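You operate a simulated robot arm through the tools that you are given. There is no shell and no other tool.

The job below is to be done with a simulated robot arm. You get a single attempt, and the scene is never put back.

## Task
Set right what has fallen over on the top of the sample bench. At the end: the brown pale grout box, which lies on its side on the top of the sample bench, stands upright there; the grey packing block stands on top of the black tape measure; the grey battery pack (marked "Pack T-47"), which lies on its side on the top of the sample bench, stands upright there; the white gauge block from the top of the sample bench stands on top of the grey rubble lump; whatever was shut is shut again. Leave all else as you found it, and nothing knocked over. Set down upright: pale grout box, battery pack.

It is judged by the outcome, as a careful person would: the job done as asked, and still so three seconds after it is handed in. It fails if anything else is knocked over, pushed out of place, dropped, spilled or broken.

## Robot
A 7-joint arm with a two-finger parallel gripper, fixed in place. Base frame: the origin is at the foot of the arm, x ahead of it, y to its left, z up; the work surface is at about z = 800. Lengths are in mm, angles in degrees, forces in N, time in s.
With the tool pointing down near the work surface it reaches from about 240 to 680 mm from the base axis. Its first joint turns from -66.0 to 66.0 degrees. Payload 2.4 kg.
Tool frame: the origin (TCP) lies between the finger pads and is the grasp point; the fingertips stand 30 mm ahead of it; z points along the fingers, y is the line along which they close. The gripper opens to 94 mm. The fingers are 28 mm wide and 10 mm thick; the gripper's body (50 by 96 mm) begins 55 mm behind the TCP.
Orientation is that of the tool frame in the base frame, as a unit quaternion [w, x, y, z]. With the fingers straight down and closing along the base's y, the tool's x points along the base's -x, its y along +y and its z along -z.

## Interface
- The arm moves only by the tool step_arm. Its argument "rows" is a list of rows, each a list of 6 numbers: the shift along the tool's x, y, z in mm, then the turn, a rotation vector about the tool's x, y, z in degrees. In form: [[tx, ty, tz, rx, ry, rz], ...]. A call has 1 to 20 rows; each row shifts and turns the commanded pose from where the row before left it, along the tool's axes as they then stand. "fingers" is the closure in counts, from 0 (fully open) to 255 (shut), set as the call begins (left out, the last holds). Each row takes 0.2 s and may step no farther than 50 mm and 8.6 degrees from the row before; otherwise, or with a gripper value out of range, the whole call is refused. A pose out of reach is approached as far as the arm can. The call stops where the force on the tool passes 40 N (or 10 N more than at its start, if that is more) or the arm is blocked; 0.2 s more then pass. The fingers move at their own pace (about 153 mm/s each) and stop on an object; they squeeze with about 34 N. The grip force told is the motor's: it shows also when the fingers shut on nothing. Time passes only in rows, and 0.2 s behind the last, so rows that do not move let the fingers close. The reply holds the time, the measured pose of the TCP, the force on the tool along the base axes, the opening and the grip force, in the units named above and with some noise, with the torque about the TCP (base axes, N m) and any sound that the robot's microphone picked up, and new pictures: "views" is both (left out), scene, wrist or none.
- Cameras (640 x 400 px; columns grow to the right, rows downward): "scene" is fixed at [36, 477.7, 1421.7]; the picture's right is [-0.79, -0.61, 0.00], its down [-0.46, 0.60, -0.66] and it looks along [0.40, -0.52, -0.75] (base axes); focal length 214 px, centre (320, 200). "wrist" rides on the gripper at [76, 14, -103] in the tool frame; the picture's right is [-0.18, 0.98, 0.00], its down [-0.75, -0.14, -0.64] and it looks along [-0.63, -0.12, 0.77] (tool axes); focal length 243 px, centre (320, 200). There is no depth. A picture from a camera that has moved, and an enlarged one, comes with that camera's place and axes in the base frame and with its lens. The place of the scene camera against the robot may be out by one fixed shift of up to 12 mm in any direction.
- inspect(camera, box): a new picture of the part [left, top, right, bottom] of that camera's present view, enlarged. No time passes.
- hand_in(): hands the job in; it is judged then, once.

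Nothing tells you positions but the pictures and the camera data. Unless the task says otherwise, let go and move clear before handing in.

The tools are called after "Request:" by a JSON object that holds its "fn" and its "kwargs". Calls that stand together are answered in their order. step_arm: Moves the arm, as the interface text tells. Its arguments: {"type":"object","properties":{"rows":{"type":"array","items":{"type":"array","items":{"type":"number"}}},"fingers":{"type":"number"},"views":{"type":"string","enum":["both","scene","wrist","none"]}},"required":["rows"]} The other tools are called the same way: inspect (camera, box) takes an enlarged picture of a part of a camera's view; hand_in () hands the job in.

At the start:

```text
time_s: 0.0
ee_pos: [374.7, -150.6, 1139.1]
ee_rot: [0.001, 0.0, 1.0, 0.0]
wrist_force: [0.2, -0.3, -0.3]
wrist_torque: [0.01, 0.03, 0.0]
width: 94.2
grasp_force: 0.0
```

scene: 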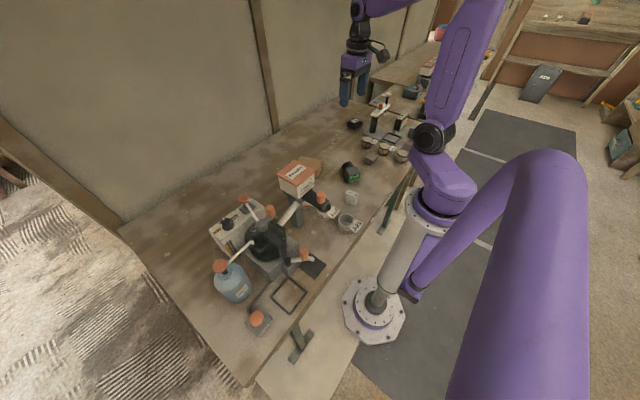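
wrist: 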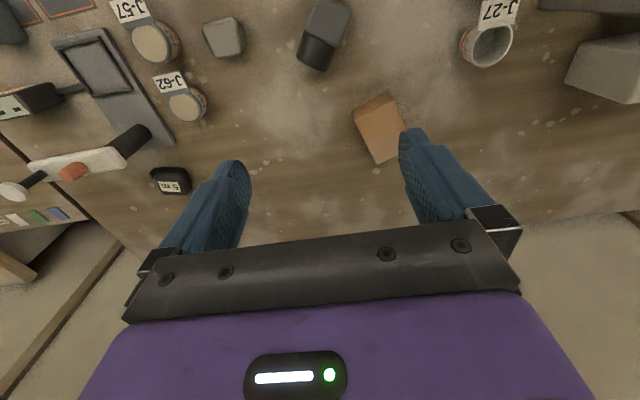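

I see a cluttered bench with jars, tools and boxes. First I'll enlarge the pictures to identify each item.

Request:
{"fn": "inspect", "kwargs": {"camera": "scene", "box": [320, 80, 450, 180]}}

Request:
{"fn": "inspect", "kwargs": {"camera": "scene", "box": [200, 140, 400, 340]}}

Request:
{"fn": "inspect", "kwargs": {"camera": "wrist", "box": [0, 0, 320, 200]}}

Request:
{"fn": "inspect", "kwargs": {"camera": "wrist", "box": [320, 0, 640, 200]}}

```text
4.00 times, centred on (385, 130) of scene
camera zoom: at [36.0, 477.7, 1421.7], right [-0.79, -0.61, 0.0], down [-0.46, 0.6, -0.66], along [0.4, -0.52, -0.75], focal length 858 px, centre (60, 480)
```

zoom: 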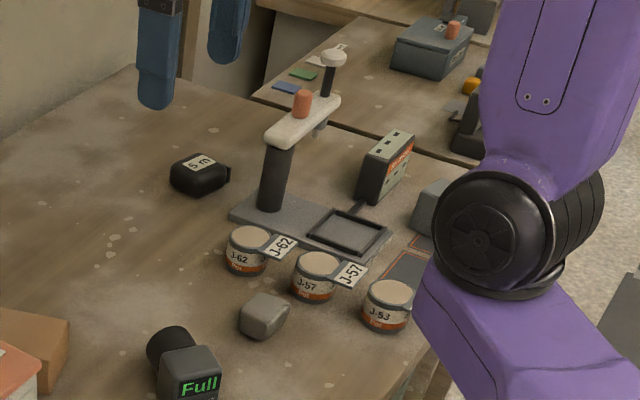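

```text
2.00 times, centred on (300, 240) of scene
camera zoom: at [36.0, 477.7, 1421.7], right [-0.79, -0.61, 0.0], down [-0.46, 0.6, -0.66], along [0.4, -0.52, -0.75], focal length 429 px, centre (360, 120)
```

zoom: 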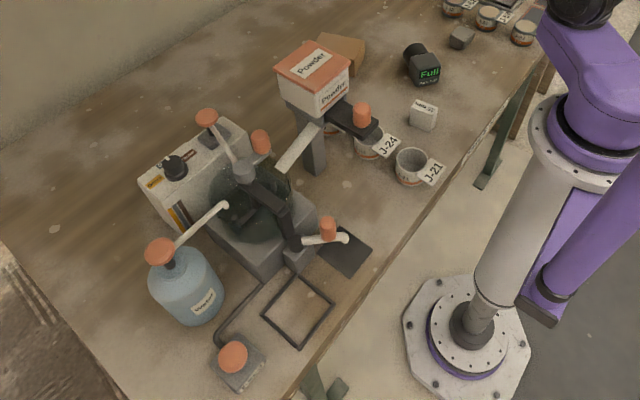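

```text
2.00 times, centred on (160, 100) of wrist
camera zoom: at [298.5, -136.0, 1243.0], right [0.18, 0.98, 0.0], down [0.75, -0.14, 0.64], along [0.63, -0.12, -0.77], focal length 485 px, centre (640, 400)
```

zoom: 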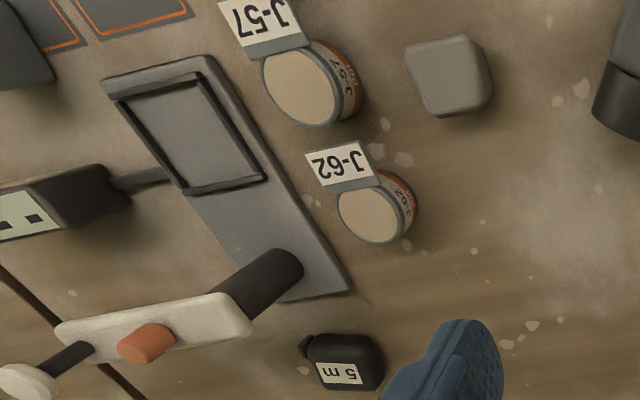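

```text
2.00 times, centred on (480, 100) of wrist
camera zoom: at [298.5, -136.0, 1243.0], right [0.18, 0.98, 0.0], down [0.75, -0.14, 0.64], along [0.63, -0.12, -0.77], focal length 485 px, centre (0, 400)
```

zoom: 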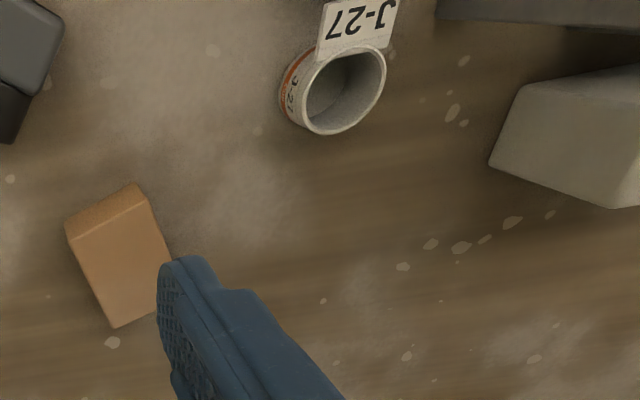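

The tape ("5 m") seems to be far right, at about (510,-530), the "Full" device at about (342,-139), a grey lump at about (319,-285), the brown box at about (497,-64) and the white block at about (279,-27). I'll move for a better look at the right-hand side.

Request:
{"fn": "step_arm", "kwargs": {"rows": [[25, -37, 0, 0, 0, 0], [25, -37, 0, 0, 0, 0], [25, -37, 0, 0, 0, 0], [25, -37, 0, 0, 0, 0], [0, 0, 0, 0, 0, 8], [0, 0, 0, 0, 0, 8], [0, 0, 0, 0, 0, 8], [0, 0, 0, 0, 0, 8], [0, 0, 0, 0, 0, 8], [0, 0, 0, 0, 0, 0]]}}

```text
time_s: 2.2
ee_pos: [275.5, -298.6, 1139.6]
ee_rot: [0.0, 0.343, 0.939, 0.0]
wrist_force: [0.4, -0.5, -0.1]
wrist_torque: [-0.01, -0.06, -0.04]
width: 93.9
grasp_force: 0.1
camera wrist: at [225.7, -237.8, 1242.8], right [0.77, 0.63, 0.0], down [0.49, -0.59, 0.64], along [0.41, -0.5, -0.77], focal length 243 px, centre (320, 200)
```

scene: 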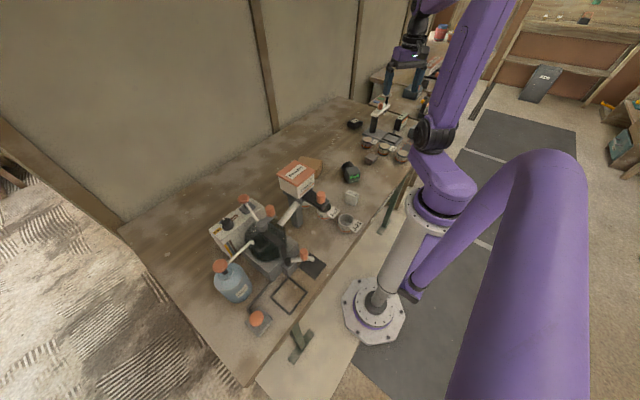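
wrist: 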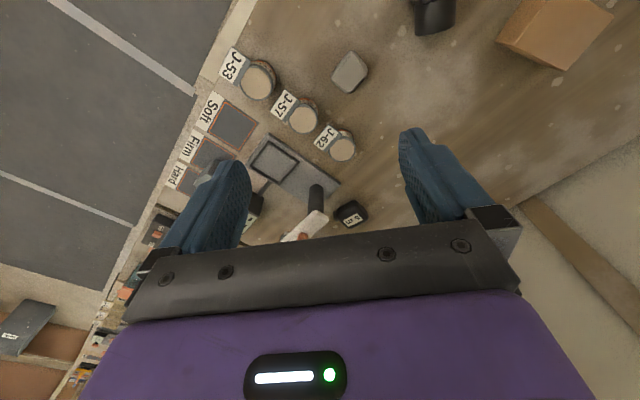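

Now a closer look at the right-hand group.

Request:
{"fn": "inspect", "kwargs": {"camera": "wrist", "box": [140, 20, 460, 260]}}

Request:
{"fn": "inspect", "kwargs": {"camera": "wrist", "box": [320, 40, 380, 100]}}

Request:
{"fn": "inspect", "kwargs": {"camera": "scene", "box": [340, 90, 430, 150]}}

Request:
{"fn": "inspect", "kwargs": {"camera": "scene", "box": [260, 130, 390, 240]}}

```text
1.67 times, centred on (300, 140) of wrist
camera zoom: at [225.7, -237.8, 1242.8], right [0.77, 0.63, 0.0], down [0.49, -0.59, 0.64], along [0.41, -0.5, -0.77], focal length 404 px, centre (353, 300)
```

zoom: 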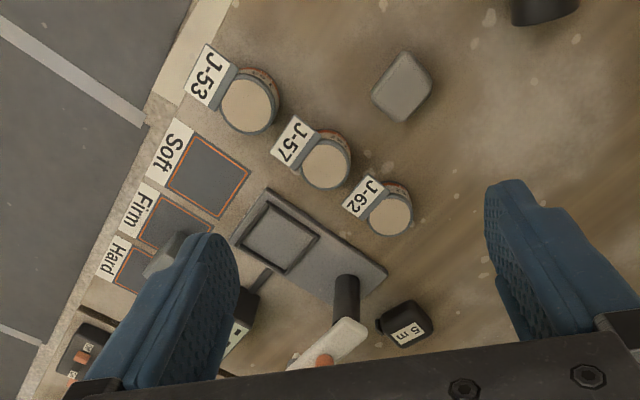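

```text
6.67 times, centred on (350, 70) of wrist
camera zoom: at [225.7, -237.8, 1242.8], right [0.77, 0.63, 0.0], down [0.49, -0.59, 0.64], along [0.41, -0.5, -0.77], focal length 1618 px, centre (120, 1067)
```

zoom: 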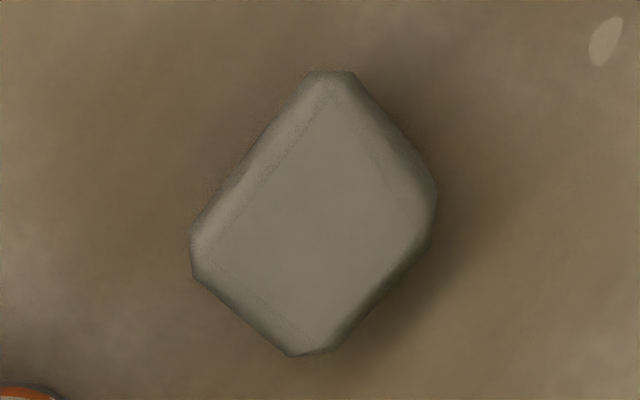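

```text
6.67 times, centred on (385, 120) of scene
camera zoom: at [36.0, 477.7, 1421.7], right [-0.79, -0.61, 0.0], down [-0.46, 0.6, -0.66], along [0.4, -0.52, -0.75], focal length 1430 px, centre (-113, 733)
```

zoom: 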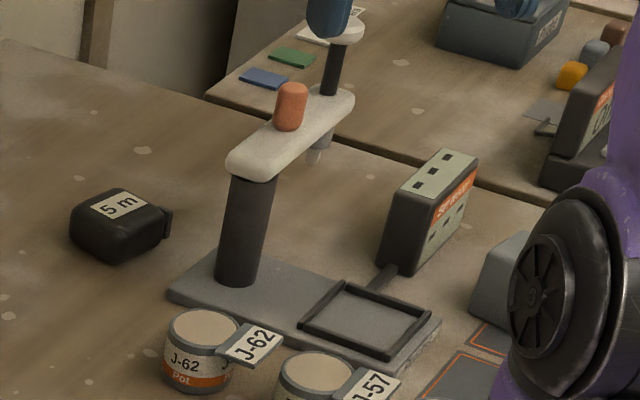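

```text
3.64 times, centred on (325, 185) of scene
camera zoom: at [36.0, 477.7, 1421.7], right [-0.79, -0.61, 0.0], down [-0.46, 0.6, -0.66], along [0.4, -0.52, -0.75], focal length 780 px, centre (302, 254)
```

zoom: 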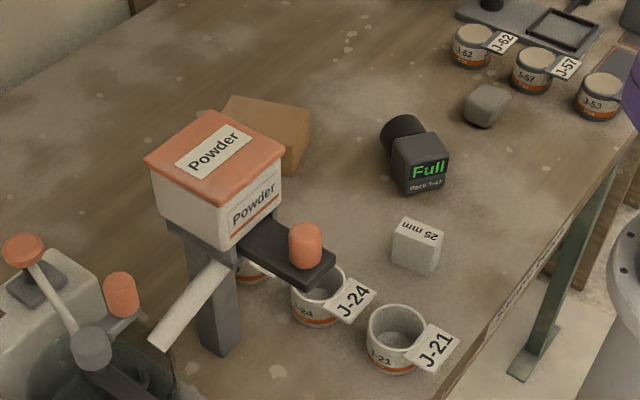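

The "Full" device is Pack T-47. There are two grey candidates, the chamfered lump and a block near the "Firm" mat, so I need a better view of that second one.

Request:
{"fn": "step_arm", "kwargs": {"rows": [[-17, -43, 0, 0, 0, 0], [-17, -43, 0, 0, 0, 0], [-17, -43, 0, 0, 0, 0], [0, 0, 0, 0, 0, 8], [0, 0, 0, 0, 0, 8], [0, 0, 0, 0, 0, 8], [0, 0, 0, 0, 0, 0]], "views": "both"}}

Request:
{"fn": "inspect", "kwargs": {"camera": "wrist", "box": [200, 40, 440, 240]}}

```text
time_s: 3.8
ee_pos: [232.4, -429.5, 1140.4]
ee_rot: [0.0, 0.53, 0.848, 0.0]
wrist_force: [0.4, 0.1, 0.2]
wrist_torque: [0.06, 0.03, 0.01]
width: 93.6
grasp_force: 0.0
camera wrist: at [210.7, -354.6, 1243.9], right [0.96, 0.26, 0.0], down [0.2, -0.74, 0.64], along [0.17, -0.62, -0.77], focal length 243 px, centre (320, 200)
```

scene: 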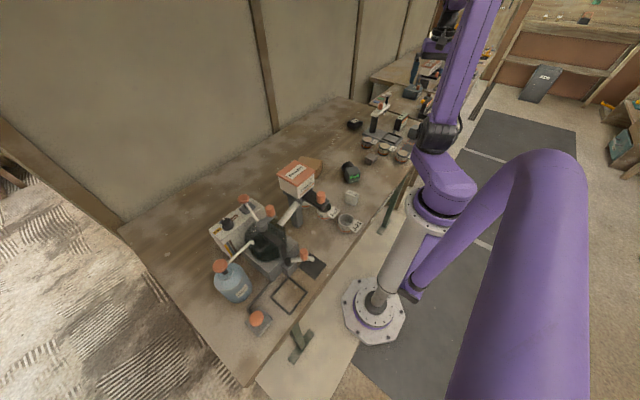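
wrist: 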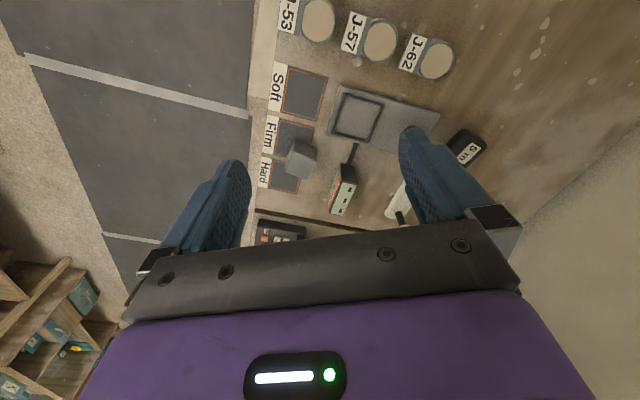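

```text
2.00 times, centred on (320, 140) of wrist
camera zoom: at [210.7, -354.6, 1243.9], right [0.96, 0.26, 0.0], down [0.2, -0.74, 0.64], along [0.17, -0.62, -0.77], focal length 485 px, centre (320, 320)
```

zoom: 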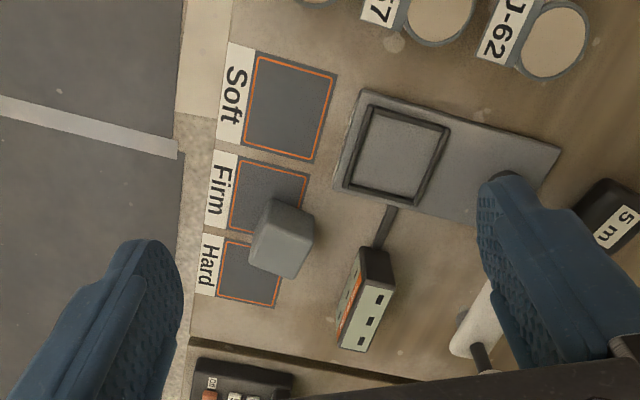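

Request:
{"fn": "inspect", "kwargs": {"camera": "wrist", "box": [265, 120, 345, 190]}}

Request:
{"fn": "inspect", "kwargs": {"camera": "wrist", "box": [420, 110, 500, 190]}}

```text
5.71 times, centred on (305, 155) of wrist
camera zoom: at [210.7, -354.6, 1243.9], right [0.96, 0.26, 0.0], down [0.2, -0.74, 0.64], along [0.17, -0.62, -0.77], focal length 1386 px, centre (406, 457)
```

zoom: 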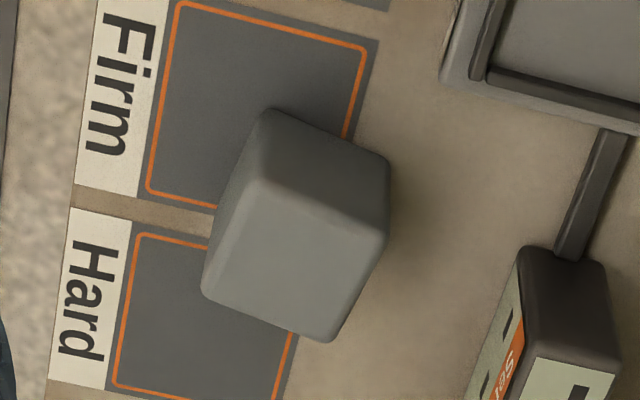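

```text
5.00 times, centred on (460, 150) of wrist
camera zoom: at [210.7, -354.6, 1243.9], right [0.96, 0.26, 0.0], down [0.2, -0.74, 0.64], along [0.17, -0.62, -0.77], focal length 1213 px, centre (-380, 450)
```

zoom: 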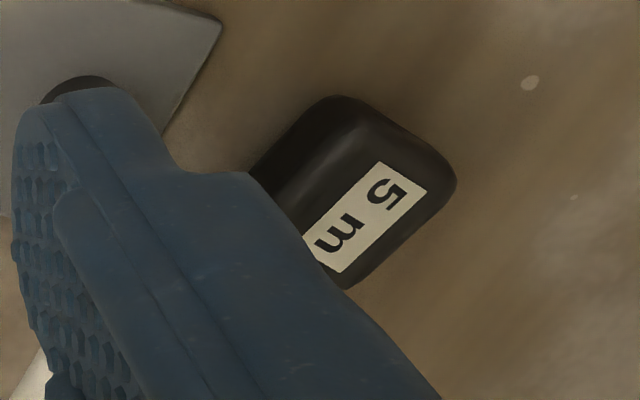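

The bluish-grey block near the mats is a ~45 mm cube at (241,-602), which is the packing block. The chamfered one at (320,-282) is the rubble lump. Next I'll look at the tape without the fingers in the way.

Request:
{"fn": "step_arm", "kwargs": {"rows": [[0, 0, 0, 0, 0, -7], [0, 0, 0, 0, 0, -7], [0, 0, 0, 0, 0, -7], [-31.5, 26.3, 10, 0, 0, 0], [-31.5, 26.3, 10, 0, 0, 0], [-31.5, 26.3, 10, 0, 0, 0], [-31.5, 26.3, 10, 0, 0, 0], [-31.5, 26.3, 10, 0, 0, 0], [-31.5, 26.3, 10, 0, 0, 0], [0, 0, 0, 0, 0, 0]], "views": "both"}}

Request:
{"fn": "inspect", "kwargs": {"camera": "wrist", "box": [240, 40, 440, 220]}}

```text
time_s: 6.0
ee_pos: [475.5, -443.7, 1080.1]
ee_rot: [0.0, 0.367, 0.93, 0.0]
wrist_force: [-0.6, -0.2, 0.8]
wrist_torque: [0.01, -0.01, 0.0]
width: 94.0
grasp_force: 0.0
camera wrist: at [429.2, -380.7, 1183.4], right [0.81, 0.59, 0.0], down [0.46, -0.62, 0.64], along [0.38, -0.52, -0.77], focal length 243 px, centre (320, 200)
```

scene: 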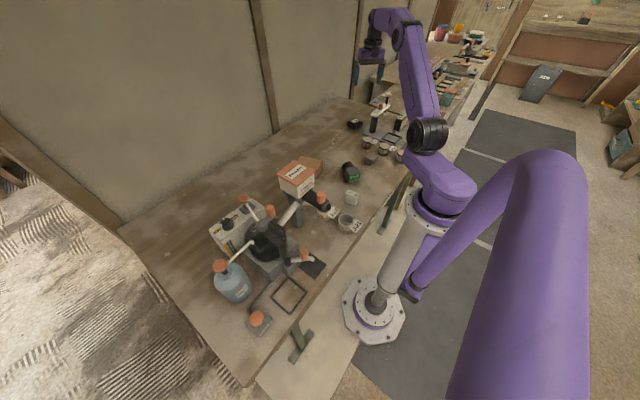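
wrist: 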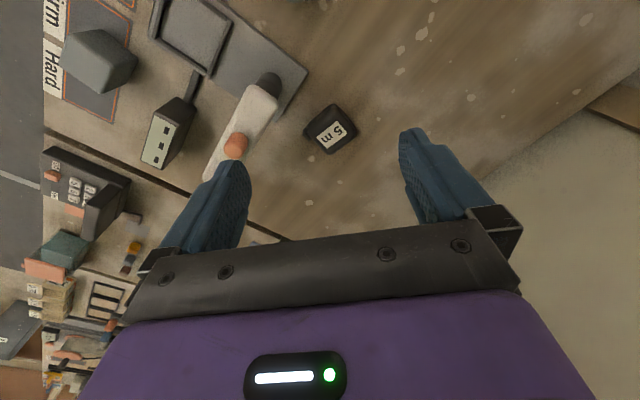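

```text
2.22 times, centred on (340, 130) of wrist
camera zoom: at [429.2, -380.7, 1183.4], right [0.81, 0.59, 0.0], down [0.46, -0.62, 0.64], along [0.38, -0.52, -0.77], focal length 539 px, centre (276, 356)
```

zoom: 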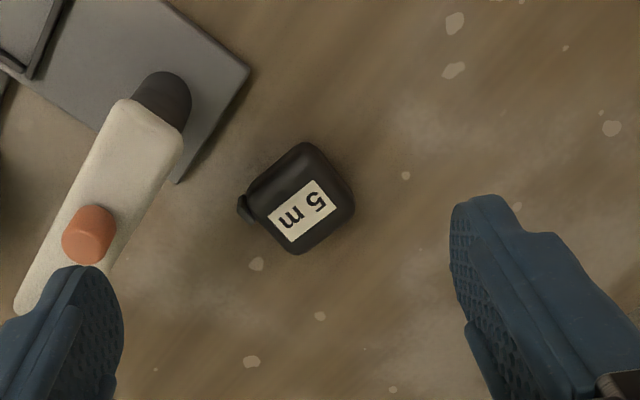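

Request:
{"fn": "inspect", "kwargs": {"camera": "wrist", "box": [300, 95, 364, 165]}}

```text
5.71 times, centred on (332, 130) of wrist
camera zoom: at [429.2, -380.7, 1183.4], right [0.81, 0.59, 0.0], down [0.46, -0.62, 0.64], along [0.38, -0.52, -0.77], focal length 1386 px, centre (251, 600)
```

zoom: 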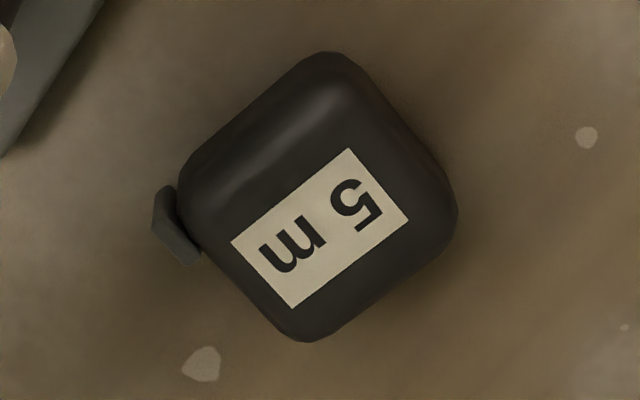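

The tape's centre is at about (538,-499), close to a 55 mm square. I'll test whether the arm can reach above it with the tool vertical.

Request:
{"fn": "step_arm", "kwargs": {"rows": [[-28, 0, 10, 0, 0, 0], [-28, 0, 20, 0, 0, 0], [-28, 0.6, 30, 0, 0, 0], [0, 0, 40, 0, 0, 0], [0, 0, 40, 0, 0, 0], [0, 0, 30, 0, 0, 0], [0, 0, 0, 0, 0, 0]], "views": "both"}}

```text
time_s: 7.6
ee_pos: [496.7, -461.2, 928.5]
ee_rot: [0.0, 0.366, 0.93, 0.0]
wrist_force: [3.4, 0.0, 0.7]
wrist_torque: [-0.07, 0.07, 0.07]
width: 92.8
grasp_force: 0.1
out of reach, approached as far as the arm can: row 2, 3
camera wrist: at [450.3, -399.7, 1031.6], right [0.8, 0.59, 0.0], down [0.45, -0.62, 0.64], along [0.38, -0.52, -0.77], focal length 243 px, centre (320, 200)
```

scene: 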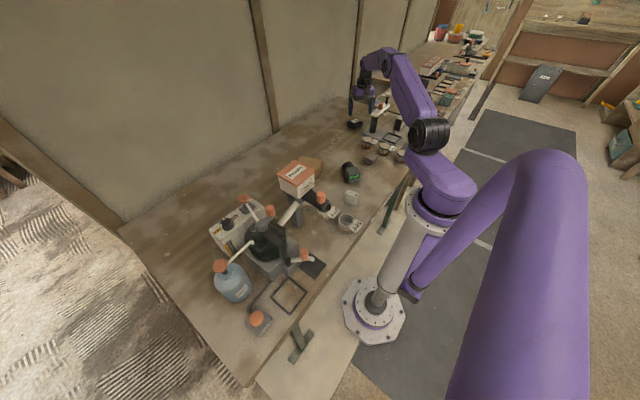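
wrist: 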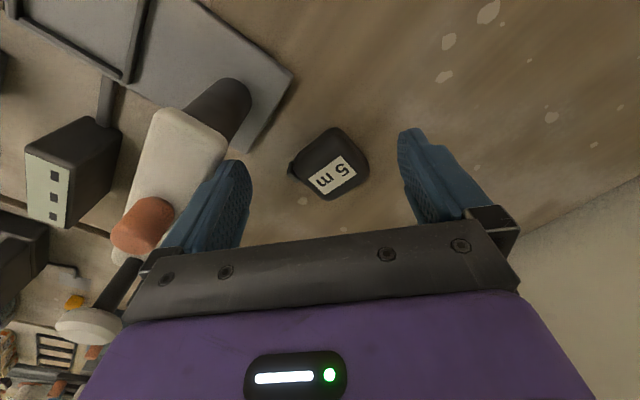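

The vertical reach limit is about 678 mm, and the tape is at ~735 mm. I'll tilt the tool outward ~25° for both gripping and placing the packing block, so the block stays level. I'll back up and get above the packing block.

Request:
{"fn": "step_arm", "kwargs": {"rows": [[0, 0, -50, 0, 0, 0], [0, 0, -50, 0, 0, 0], [0, 0, -50, 0, 0, 0], [33.4, -33.6, 0, 0, 0, 0], [33.4, -33.6, 0, 0, 0, 0], [33.4, -33.6, 0, 0, 0, 0], [33.4, -33.6, 0, 0, 0, 0], [33.4, -33.6, 0, 0, 0, 0], [0, 0, 0, 0, 0, 8.3], [0, 0, 0, 0, 0, 8.3], [0, 0, 0, 0, 0, 8.3], [0, 0, 0, 0, 0, 8.3], [0, 0, 0, 0, 0, 8.3], [0, 0, 0, 0, 0, 8.3], [0, 0, 0, 0, 0, 8.3], [0, 0, 0, 0, 0, 0]], "views": "both"}}

```text
time_s: 11.0
ee_pos: [254.8, -468.1, 1078.2]
ee_rot: [0.0, 0.773, 0.635, 0.0]
wrist_force: [-0.2, 0.6, -0.1]
wrist_torque: [-0.02, 0.01, 0.04]
width: 94.1
grasp_force: 0.0
out of reach, approached as far as the arm can: row 3
camera wrist: at [283.8, -396.5, 1181.6], right [0.93, -0.37, 0.0], down [-0.28, -0.71, 0.64], along [-0.24, -0.6, -0.77], focal length 243 px, centre (320, 200)
```

scene: 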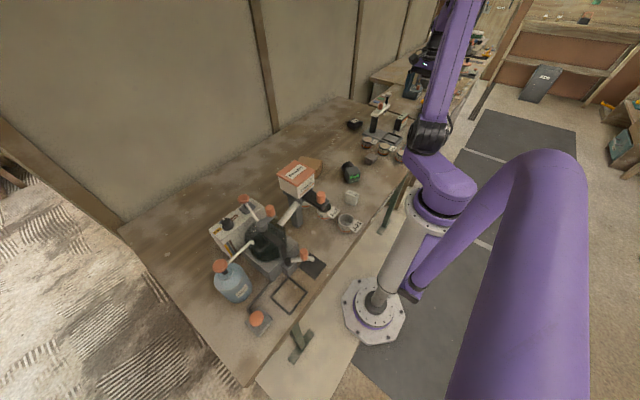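
wrist: 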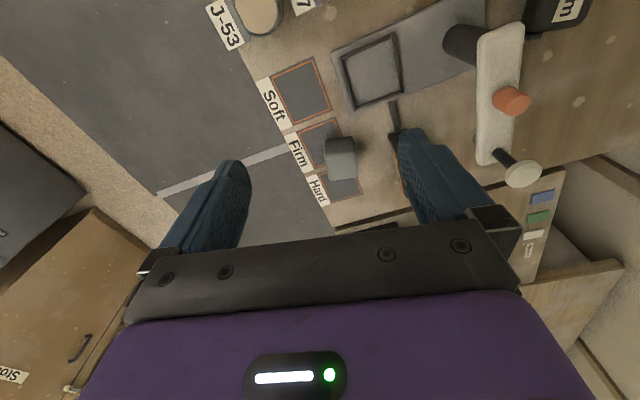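

Request:
{"fn": "inspect", "kwargs": {"camera": "wrist", "box": [290, 110, 400, 210]}}

```text
4.00 times, centred on (345, 160) of wrist
camera zoom: at [283.8, -396.5, 1181.6], right [0.93, -0.37, 0.0], down [-0.28, -0.71, 0.64], along [-0.24, -0.6, -0.77], focal length 970 px, centre (220, 360)
```

zoom: 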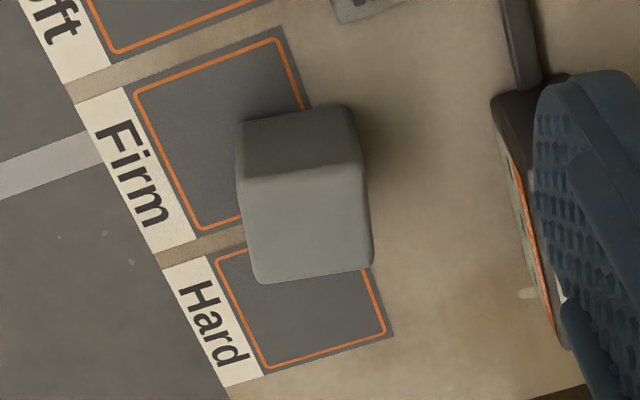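

Block centre is (239.5,-602), side ~46, top ~848, yaw -11.5°. I'll tilt by 24° and go to the pre-grasp pose.

Request:
{"fn": "step_arm", "kwargs": {"rows": [[0, 0, 0, 0, -8, 0], [0, 0, 0, 0, -8, 0], [0, 0, 0, 0, -8, 0], [-6.2, 2.7, 43.5, 0, 0, 0], [-6.2, 2.7, 43.5, 0, 0, 0], [-6.2, 2.7, 43.5, 0, 0, 0], [-6.2, 2.7, 43.5, 0, 0, 0], [0, 0, 0, 0, 0, 0]], "views": "both"}}

```text
time_s: 12.8
ee_pos: [247.7, -564.1, 926.4]
ee_rot: [0.132, 0.756, 0.621, -0.16]
wrist_force: [-0.1, 0.6, 0.6]
wrist_torque: [0.03, 0.01, 0.01]
width: 93.8
grasp_force: 0.0
camera wrist: at [282.8, -456.8, 991.1], right [0.93, -0.35, 0.08], down [-0.22, -0.39, 0.89], along [-0.29, -0.85, -0.44], focal length 243 px, centre (320, 200)
```

scene: 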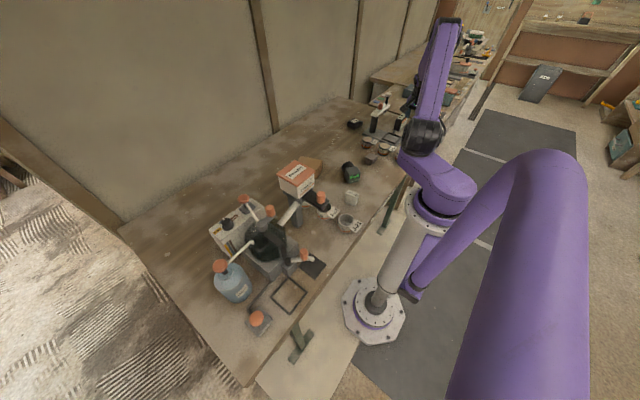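
wrist: 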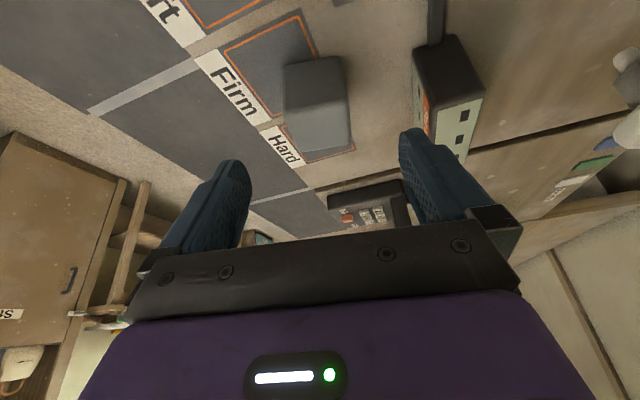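

Request:
{"fn": "step_arm", "kwargs": {"rows": [[0, 0, 32, 0, 0, 0], [0, 0, 32, 0, 0, 0], [0.5, -0.7, 32, 0, 0, 0], [0, 0, 0, 0, 0, 0]], "views": "both"}}

```text
time_s: 13.8
ee_pos: [243.5, -602.8, 839.7]
ee_rot: [0.132, 0.755, 0.622, -0.16]
wrist_force: [0.5, -0.2, 0.1]
wrist_torque: [0.01, 0.0, -0.03]
width: 94.2
grasp_force: 0.0
camera wrist: at [277.2, -495.5, 903.7], right [0.93, -0.35, 0.07], down [-0.22, -0.39, 0.89], along [-0.29, -0.85, -0.44], focal length 243 px, centre (320, 200)
```

scene: 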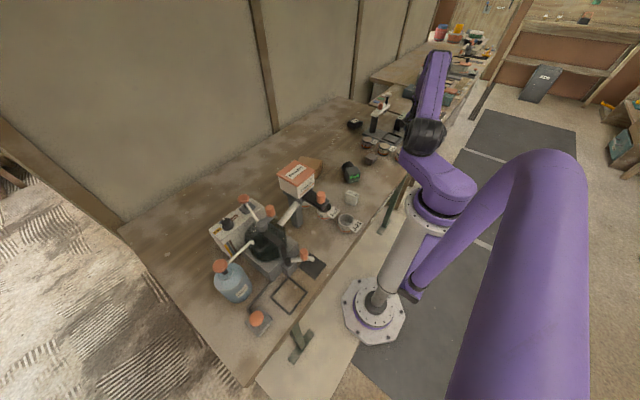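
wrist: 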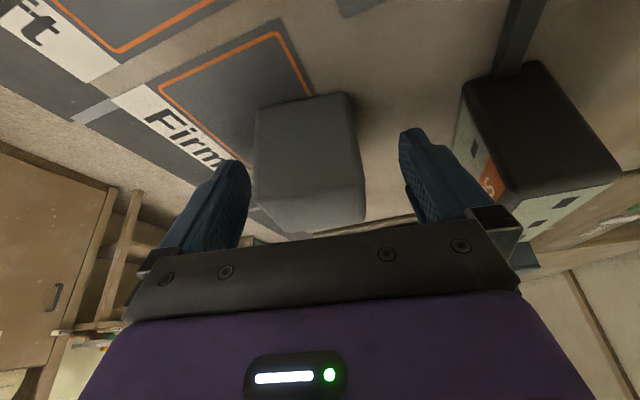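

The block sits between the fingers, slightly to the left. I'll centre on it and close.

Request:
{"fn": "step_arm", "kwargs": {"rows": [[0, -3.5, 0, 0, 0, 0], [0, 0, 0, 0, 0, 0]], "views": "none"}}

Request:
{"fn": "step_arm", "kwargs": {"rows": [[0, 0, 0, 0, 0, 0], [0, 0, 0, 0, 0, 0], [0, 0, 0, 0, 0, 0], [0, 0, 0, 0, 0, 0]], "fingers": 255, "views": "wrist"}}

```text
time_s: 14.4
ee_pos: [238.7, -600.5, 839.7]
ee_rot: [0.132, 0.755, 0.622, -0.161]
wrist_force: [0.3, 0.3, 0.4]
wrist_torque: [-0.04, -0.01, 0.0]
width: 94.2
grasp_force: 0.1
```

```text
time_s: 15.4
ee_pos: [238.9, -600.5, 841.0]
ee_rot: [0.132, 0.756, 0.621, -0.16]
wrist_force: [0.3, 0.3, -0.1]
wrist_torque: [0.01, 0.0, 0.02]
width: 53.2
grasp_force: 34.1
camera wrist: at [273.5, -494.5, 904.1], right [0.93, -0.35, 0.07], down [-0.22, -0.39, 0.89], along [-0.29, -0.85, -0.44], focal length 243 px, centre (320, 200)
```

wrist: 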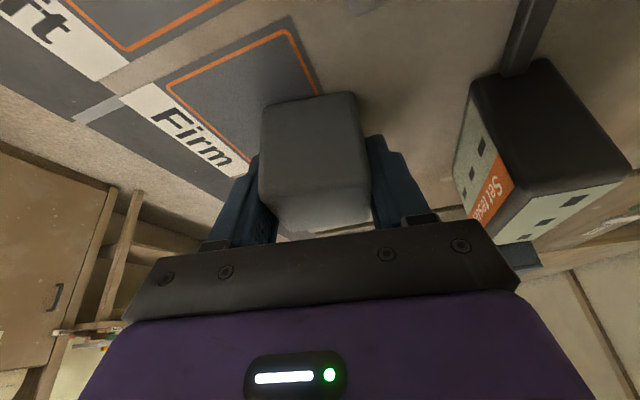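

Gripped, with the block ~52 mm wide. Now I'll lift, back off, turn to the tape's azimuth and move nearer to it.

Request:
{"fn": "step_arm", "kwargs": {"rows": [[-8.1, 0, -18.3, 0, 0, 0], [-16.3, 0, -36.5, 0, 0, 0], [-16.3, 0, -36.5, 0, 0, 0], [-16.3, 0, -36.5, 0, 0, 0], [-16.3, 0, -36.5, 0, 0, 0], [39.4, 11.9, -17.5, 0, 0, 0], [39.4, 11.9, -17.5, 0, 0, 0], [39.4, 11.9, -17.5, 0, 0, 0], [0, 0, 0, 0, 0, 0]], "views": "wrist"}}

Request:
{"fn": "step_arm", "kwargs": {"rows": [[0, 0, 0, -2.95, 0, -6.62], [0, 0, 0, -2.95, 0, -6.62], [0, 0, 0, -2.95, 0, -6.62], [0, 0, 0, -2.95, 0, -6.62], [0, 0, 0, -2.95, 0, -6.62], [0, 0, 0, -2.95, 0, -6.62], [0, 0, 0, -2.95, 0, -6.62], [0, 0, 0, -2.95, 0, -6.62], [-27.9, 37, 12.4, 0, 0, 0], [-27.9, 37, 12.4, 0, 0, 0], [-27.9, 37, 12.4, 0, 0, 0], [-27.9, 37, 12.4, 0, 0, 0], [0, 0, 0, 0, 0, 0]], "views": "both"}}

```text
time_s: 17.4
ee_pos: [297.1, -481.8, 1020.6]
ee_rot: [0.132, 0.756, 0.621, -0.16]
wrist_force: [-0.9, -0.4, 0.1]
wrist_torque: [-0.01, 0.0, 0.0]
width: 53.3
grasp_force: 33.6
camera wrist: at [332.7, -375.2, 1083.8], right [0.93, -0.36, 0.07], down [-0.22, -0.39, 0.89], along [-0.29, -0.85, -0.44], focal length 243 px, centre (320, 200)
```

wrist: 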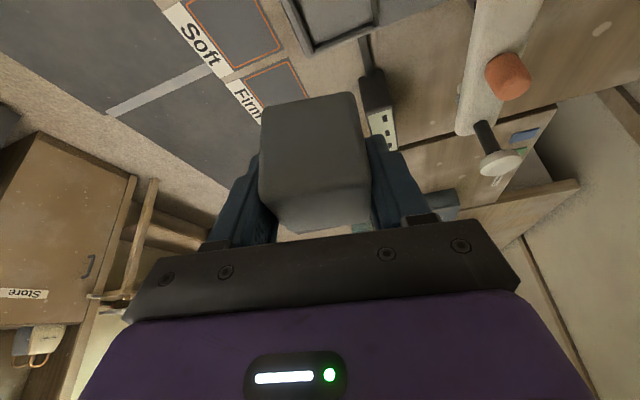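

```text
time_s: 20.2
ee_pos: [487.6, -454.0, 1019.3]
ee_rot: [0.193, 0.359, 0.91, -0.077]
wrist_force: [0.4, -0.4, 0.5]
wrist_torque: [-0.05, 0.0, 0.01]
width: 53.4
grasp_force: 34.1
camera wrist: at [414.9, -368.3, 1083.5], right [0.79, 0.6, 0.08], down [0.22, -0.4, 0.89], along [0.57, -0.69, -0.44], focal length 243 px, centre (320, 200)
```

scene: 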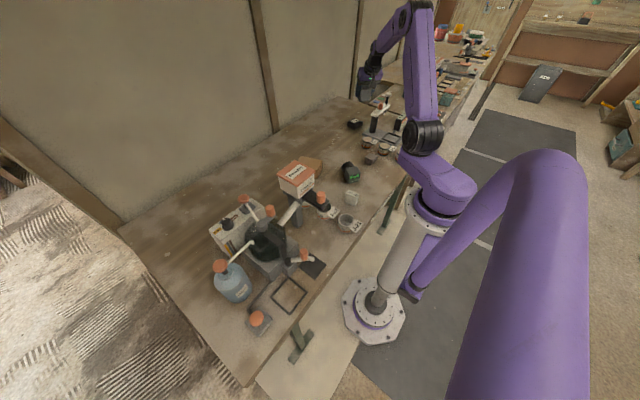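
wrist: 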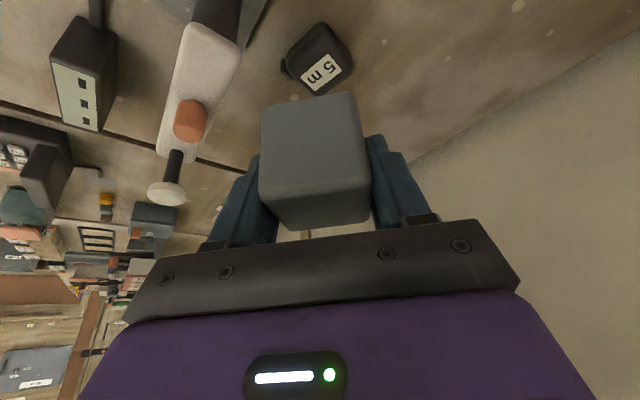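

Holding the block level, with the tape centred near (537,-498). I'll move over it and lower to just above.

Request:
{"fn": "step_arm", "kwargs": {"rows": [[-29.7, 0.6, 13.2, 0, 0, 0], [-29.7, 0.6, 13.2, 0, 0, 0], [0, 0, 0, 0, 0, 0]], "views": "wrist"}}

```text
time_s: 21.0
ee_pos: [533.8, -497.4, 1020.5]
ee_rot: [0.193, 0.359, 0.91, -0.076]
wrist_force: [-0.5, 0.9, -0.9]
wrist_torque: [-0.01, 0.01, 0.01]
width: 53.6
grasp_force: 34.2
camera wrist: at [462.6, -411.4, 1084.8], right [0.79, 0.6, 0.08], down [0.22, -0.4, 0.89], along [0.57, -0.69, -0.44], focal length 243 px, centre (320, 200)
```

wrist: 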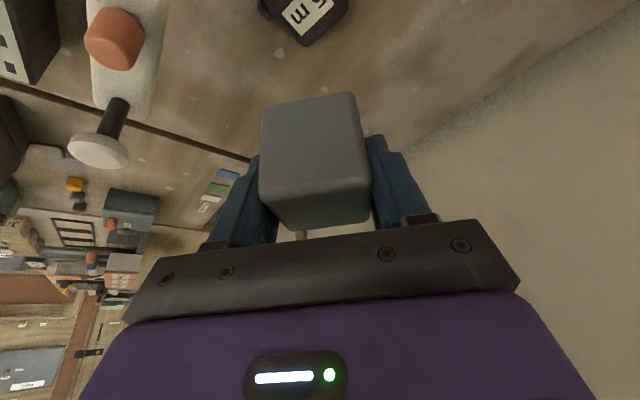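

Reach is fine with the tilt. Going down.

Request:
{"fn": "step_arm", "kwargs": {"rows": [[15.1, 0, 33.8, 0, 0, 0], [15.1, 0, 33.8, 0, 0, 0], [15.1, 0, 33.8, 0, 0, 0], [0, 0, 0, 0, 0, 0]], "views": "both"}}

Request:
{"fn": "inspect", "kwargs": {"camera": "scene", "box": [320, 90, 400, 150]}}

```text
time_s: 22.0
ee_pos: [533.9, -497.8, 910.5]
ee_rot: [0.194, 0.359, 0.91, -0.076]
wrist_force: [-0.3, 0.5, -1.2]
wrist_torque: [-0.01, -0.01, 0.03]
width: 53.2
grasp_force: 34.2
camera wrist: at [462.5, -411.6, 973.3], right [0.79, 0.6, 0.08], down [0.21, -0.39, 0.89], along [0.57, -0.69, -0.44], focal length 243 px, centre (320, 200)
```

scene: 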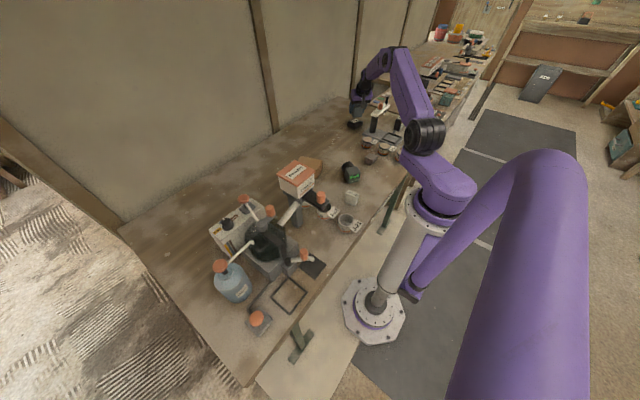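
wrist: 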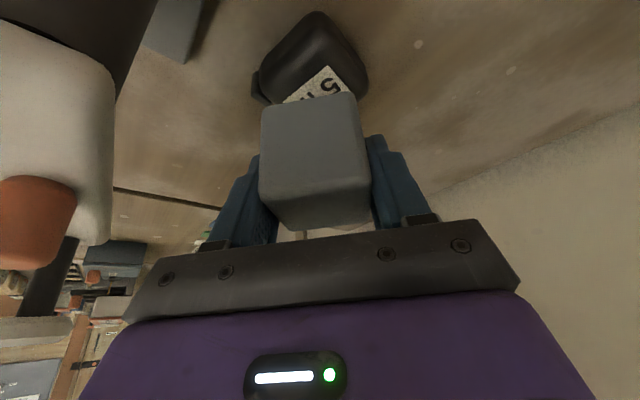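

```text
6.67 times, centred on (360, 120) of scene
camera zoom: at [36.0, 477.7, 1421.7], right [-0.79, -0.61, 0.0], down [-0.46, 0.6, -0.66], along [0.4, -0.52, -0.75], focal length 1430 px, centre (53, 733)
```

zoom: 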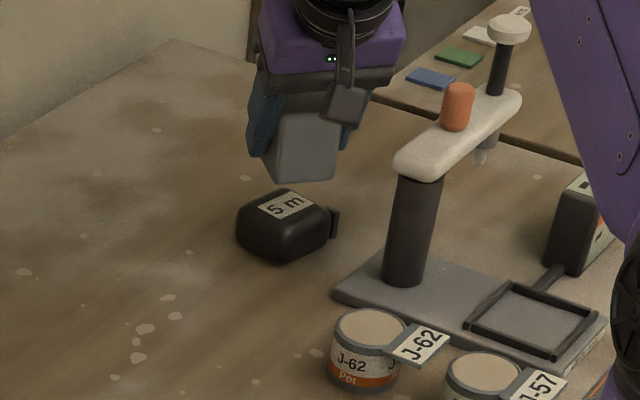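

Scene and wrist views agree that the tape centre is (538,-500). I'll shift ~3 mm and lower carefully until contact.

Request:
{"fn": "step_arm", "kwargs": {"rows": [[-2.8, 1.25, 1.25, 0, 0, 0], [4.9, 0, 11, 0, 0, 0], [4.9, 0, 11, 0, 0, 0], [0, 0, 0, 0, 0, 0]], "views": "scene"}}

Request:
{"fn": "inspect", "kwargs": {"camera": "scene", "box": [340, 100, 380, 140]}}

```text
time_s: 23.0
ee_pos: [537.2, -498.6, 887.2]
ee_rot: [0.193, 0.359, 0.91, -0.076]
wrist_force: [-0.2, 0.1, 0.3]
wrist_torque: [-0.01, -0.02, 0.03]
width: 53.3
grasp_force: 35.0
```

scene: 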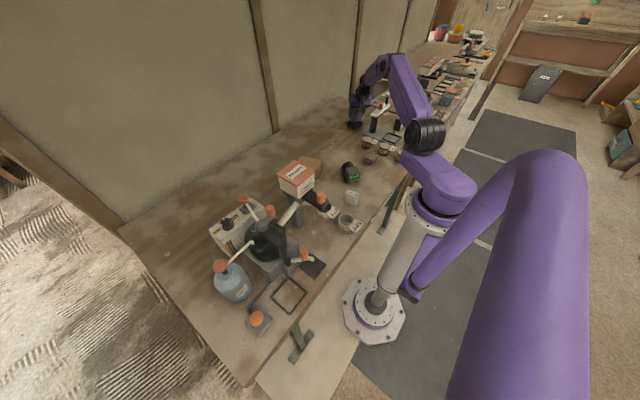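

```text
10.00 times, centred on (360, 120) of scene
camera zoom: at [36.0, 477.7, 1421.7], right [-0.79, -0.61, 0.0], down [-0.46, 0.6, -0.66], along [0.4, -0.52, -0.75], focal length 2145 px, centre (-80, 1000)
```

zoom: 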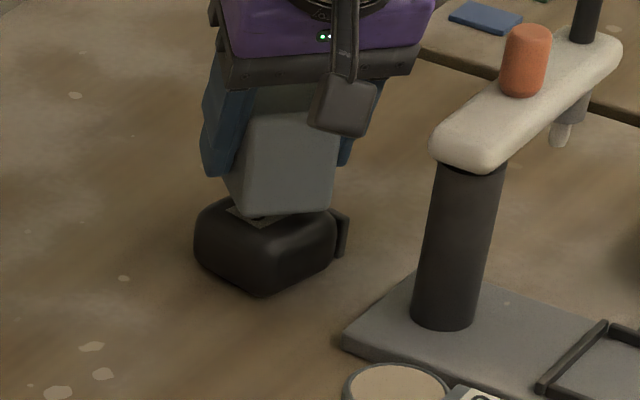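

Aligned and close. Lowering in 2 mm steps.

Request:
{"fn": "step_arm", "kwargs": {"rows": [[0.81, 0, 1.83, 0, 0, 0], [0.81, 0, 1.83, 0, 0, 0], [0.81, 0, 1.83, 0, 0, 0], [0, 0, 0, 0, 0, 0]], "views": "none"}}

```text
time_s: 24.0
ee_pos: [537.3, -498.6, 879.4]
ee_rot: [0.193, 0.359, 0.91, -0.076]
wrist_force: [0.6, 0.1, -0.2]
wrist_torque: [0.03, -0.02, -0.01]
width: 53.3
grasp_force: 34.3
```

Request:
{"fn": "step_arm", "kwargs": {"rows": [[0.81, 0, 1.83, 0, 0, 0], [0, 0, 0, 0, 0, 0]], "views": "none"}}

Request:
{"fn": "step_arm", "kwargs": {"rows": [[0.81, 0, 1.83, 0, 0, 0], [0, 0, 0, 0, 0, 0]], "views": "none"}}

```text
time_s: 24.6
ee_pos: [537.4, -501.0, 878.1]
ee_rot: [0.193, 0.359, 0.91, -0.076]
wrist_force: [0.4, 0.5, 0.3]
wrist_torque: [0.01, -0.02, 0.0]
width: 53.4
grasp_force: 34.1
```

```text
time_s: 25.2
ee_pos: [538.5, -500.4, 876.9]
ee_rot: [0.195, 0.358, 0.91, -0.076]
wrist_force: [-0.6, -0.6, 3.6]
wrist_torque: [0.01, 0.08, 0.02]
width: 53.5
grasp_force: 34.2
```

Request:
{"fn": "step_arm", "kwargs": {"rows": [[0.4, 0, 0.9, 0, 0, 0], [0, 0, 0, 0, 0, 0]], "views": "scene"}}

Request:
{"fn": "inspect", "kwargs": {"camera": "scene", "box": [340, 100, 380, 140]}}

```text
time_s: 25.8
ee_pos: [539.6, -500.0, 876.4]
ee_rot: [0.195, 0.359, 0.91, -0.076]
wrist_force: [-1.1, -0.7, 10.7]
wrist_torque: [0.02, 0.09, -0.01]
width: 53.3
grasp_force: 33.6
```

scene: 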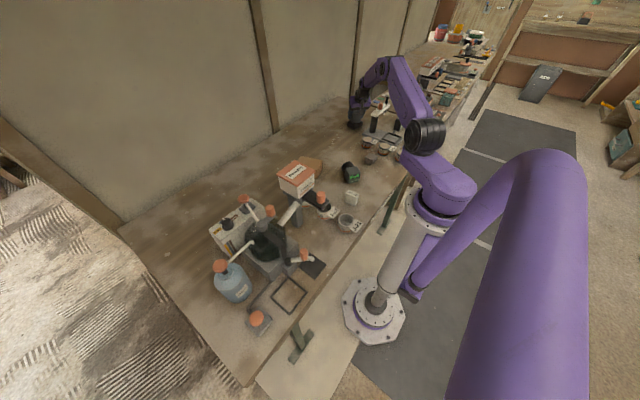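

```text
10.00 times, centred on (360, 120) of scene
camera zoom: at [35.8, 477.9, 1421.7], right [-0.79, -0.61, 0.0], down [-0.46, 0.6, -0.66], along [0.4, -0.52, -0.75], focal length 2145 px, centre (-80, 1000)
```

zoom: 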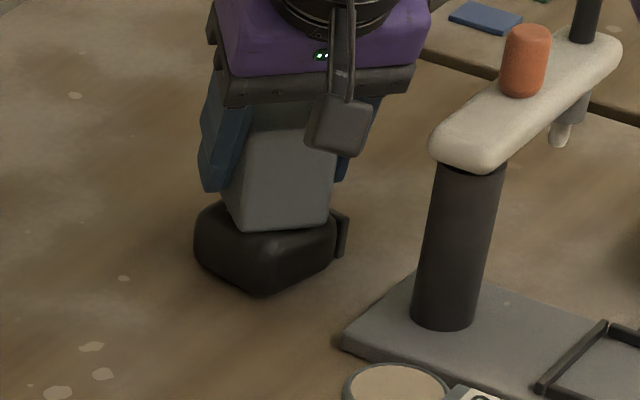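

Contact made. Now open moderately, check, and then withdraw along the tool axis.

Request:
{"fn": "step_arm", "kwargs": {"rows": [[-0.2, 0, -0.45, 0, 0, 0], [0, 0, 0, 0, 0, 0], [0, 0, 0, 0, 0, 0]], "fingers": 60, "views": "wrist"}}

```text
time_s: 26.6
ee_pos: [537.9, -500.1, 874.8]
ee_rot: [0.192, 0.359, 0.91, -0.077]
wrist_force: [0.4, 0.1, -0.4]
wrist_torque: [-0.05, 0.01, -0.02]
width: 71.8
grasp_force: 0.1
camera wrist: at [466.1, -413.1, 939.3], right [0.79, 0.6, 0.08], down [0.22, -0.4, 0.89], along [0.57, -0.69, -0.44], focal length 243 px, centre (320, 200)
```

wrist: 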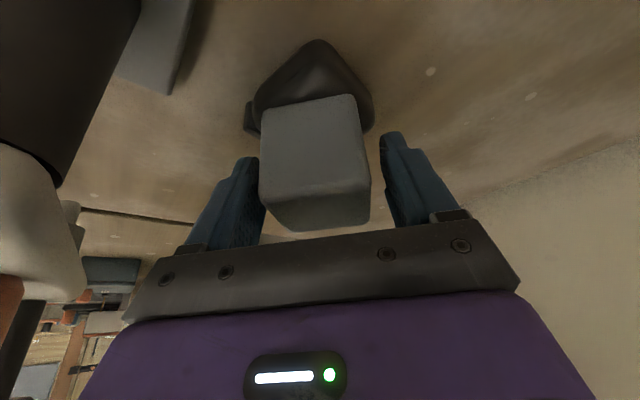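

Request:
{"fn": "step_arm", "kwargs": {"rows": [[0, 0.5, -20, 0, 0, 0], [0, 0, -30, 0, 0, 0], [0, 0, -40, 0, 0, 0], [0, 0, -40, 0, 0, 0], [0, 0, 0, 0, 0, 0]], "views": "both"}}

Request:
{"fn": "inspect", "kwargs": {"camera": "scene", "box": [340, 100, 380, 140]}}

```text
time_s: 27.8
ee_pos: [498.9, -461.0, 993.5]
ee_rot: [0.194, 0.359, 0.91, -0.076]
wrist_force: [-0.1, 0.6, -0.8]
wrist_torque: [-0.04, -0.02, 0.0]
width: 71.9
grasp_force: 0.0
camera wrist: at [427.6, -375.0, 1058.2], right [0.79, 0.6, 0.08], down [0.22, -0.4, 0.89], along [0.57, -0.69, -0.44], focal length 243 px, centre (320, 200)
```

scene: 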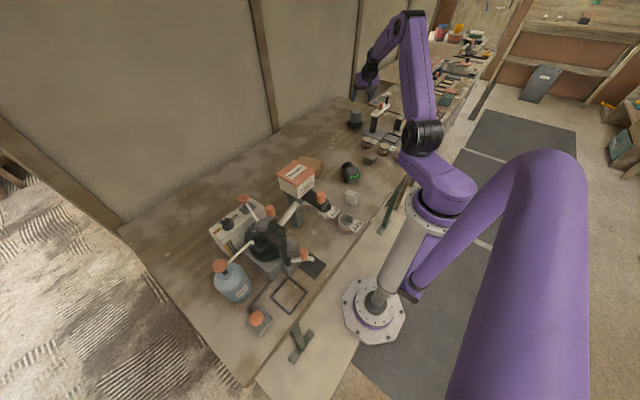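
wrist: 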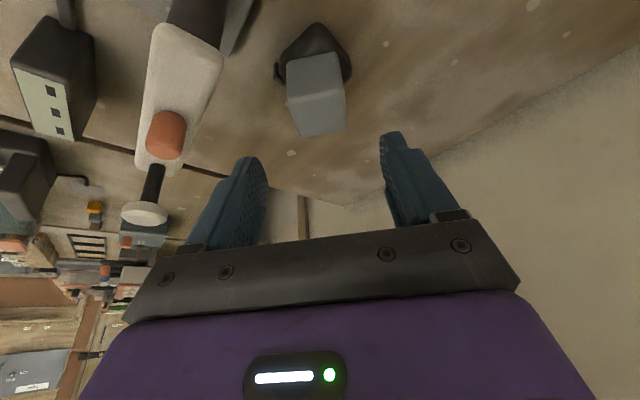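

```text
10.00 times, centred on (360, 120) of scene
camera zoom: at [36.0, 477.7, 1421.7], right [-0.79, -0.61, 0.0], down [-0.46, 0.6, -0.66], along [0.4, -0.52, -0.75], focal length 2145 px, centre (-80, 1000)
```

zoom: 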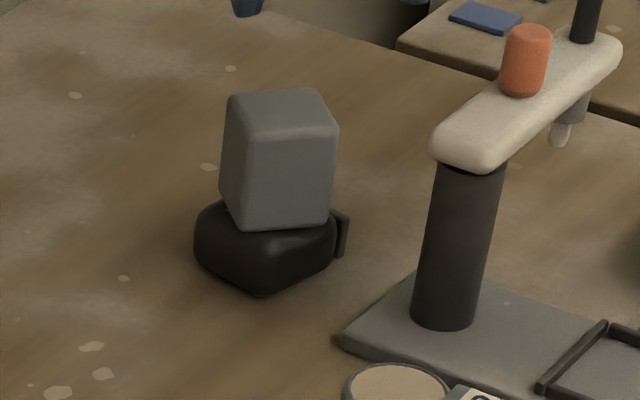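

The packing block stands on the tape. Next I'll go back toward the centre to look at the gauge block, battery and box.

Request:
{"fn": "step_arm", "kwargs": {"rows": [[-13.6, 0, -30.5, 0, 0, 0], [-13.6, 0, -30.5, 0, 0, 0], [-13.6, 0, -30.5, 0, 0, 0], [0, 0, 0, 0, 8, 0], [0, 0, 0, 0, 8, 0], [0, 0, 0, 0, 8, 0], [46.2, 7.7, 0, 0, 0, 0], [46.2, 7.7, 0, 0, 0, 0], [46.2, 7.7, 0, 0, 0, 0], [46.2, 7.7, 0, 0, 0, 0], [46.2, 7.7, 0, 0, 0, 0], [46.2, 7.7, 0, 0, 0, 0], [46.2, 7.7, 0, 0, 0, 0], [0, 0, 0, 0, 0, 0]], "fingers": 0, "views": "wrist"}}

Request:
{"fn": "step_arm", "kwargs": {"rows": [[0, 0, 0, 0, 0, -8], [0, 0, 0, 0, 0, -8], [0, 0, 0, 0, 0, -8], [0, 0, 0, 0, 0, -8], [0, 0, 0, 0, 0, -8], [0, 0, 0, 0, 0, -8], [0, 0, 0, 0, 0, -8], [0, 0, 0, 0, 0, -8], [0, 0, 0, 0, 0, -8], [0, 0, 0, 0, 0, -8], [0, 0, 0, 0, 0, -8], [0, 0, 0, 0, 0, -8], [0, 0, 0, 0, 0, -8], [0, 0, 0, 0, 0, 0]], "views": "both"}}

```text
time_s: 30.8
ee_pos: [301.3, -200.9, 1069.3]
ee_rot: [0.032, 0.367, 0.93, -0.013]
wrist_force: [-0.8, 0.0, -0.1]
wrist_torque: [-0.01, -0.03, 0.02]
width: 94.0
grasp_force: 0.0
out of reach, approached as far as the arm can: row 6
camera wrist: at [249.1, -134.0, 1168.8], right [0.81, 0.59, 0.01], down [0.42, -0.59, 0.69], along [0.42, -0.55, -0.72], focal length 243 px, centre (320, 200)
```

wrist: 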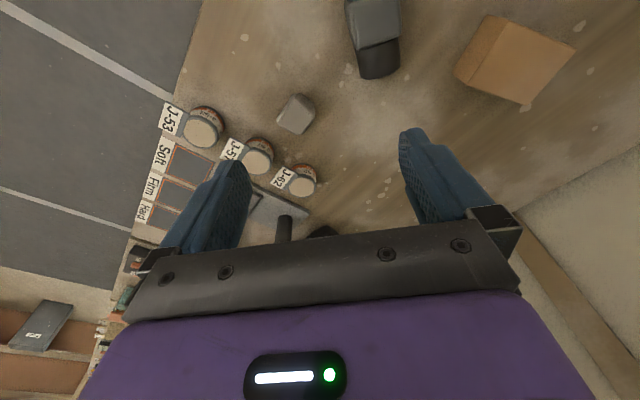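

```text
time_s: 33.8
ee_pos: [302.5, -203.0, 1072.1]
ee_rot: [0.01, -0.508, 0.861, -0.034]
wrist_force: [-0.3, 0.6, -0.4]
wrist_torque: [0.01, 0.01, 0.0]
width: 94.3
grasp_force: 0.0
camera wrist: at [246.5, -258.2, 1175.4], right [-0.77, 0.64, -0.07], down [0.46, 0.62, 0.64], along [0.45, 0.46, -0.77], focal length 243 px, centre (320, 200)
```

scene: 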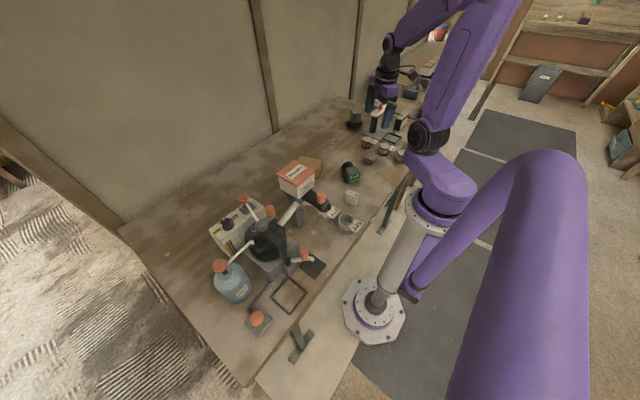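
wrist: 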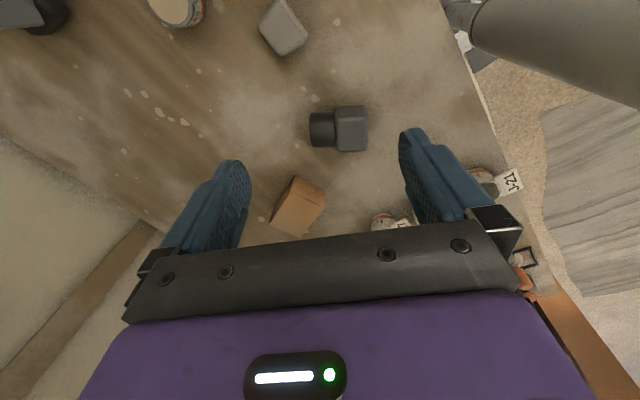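

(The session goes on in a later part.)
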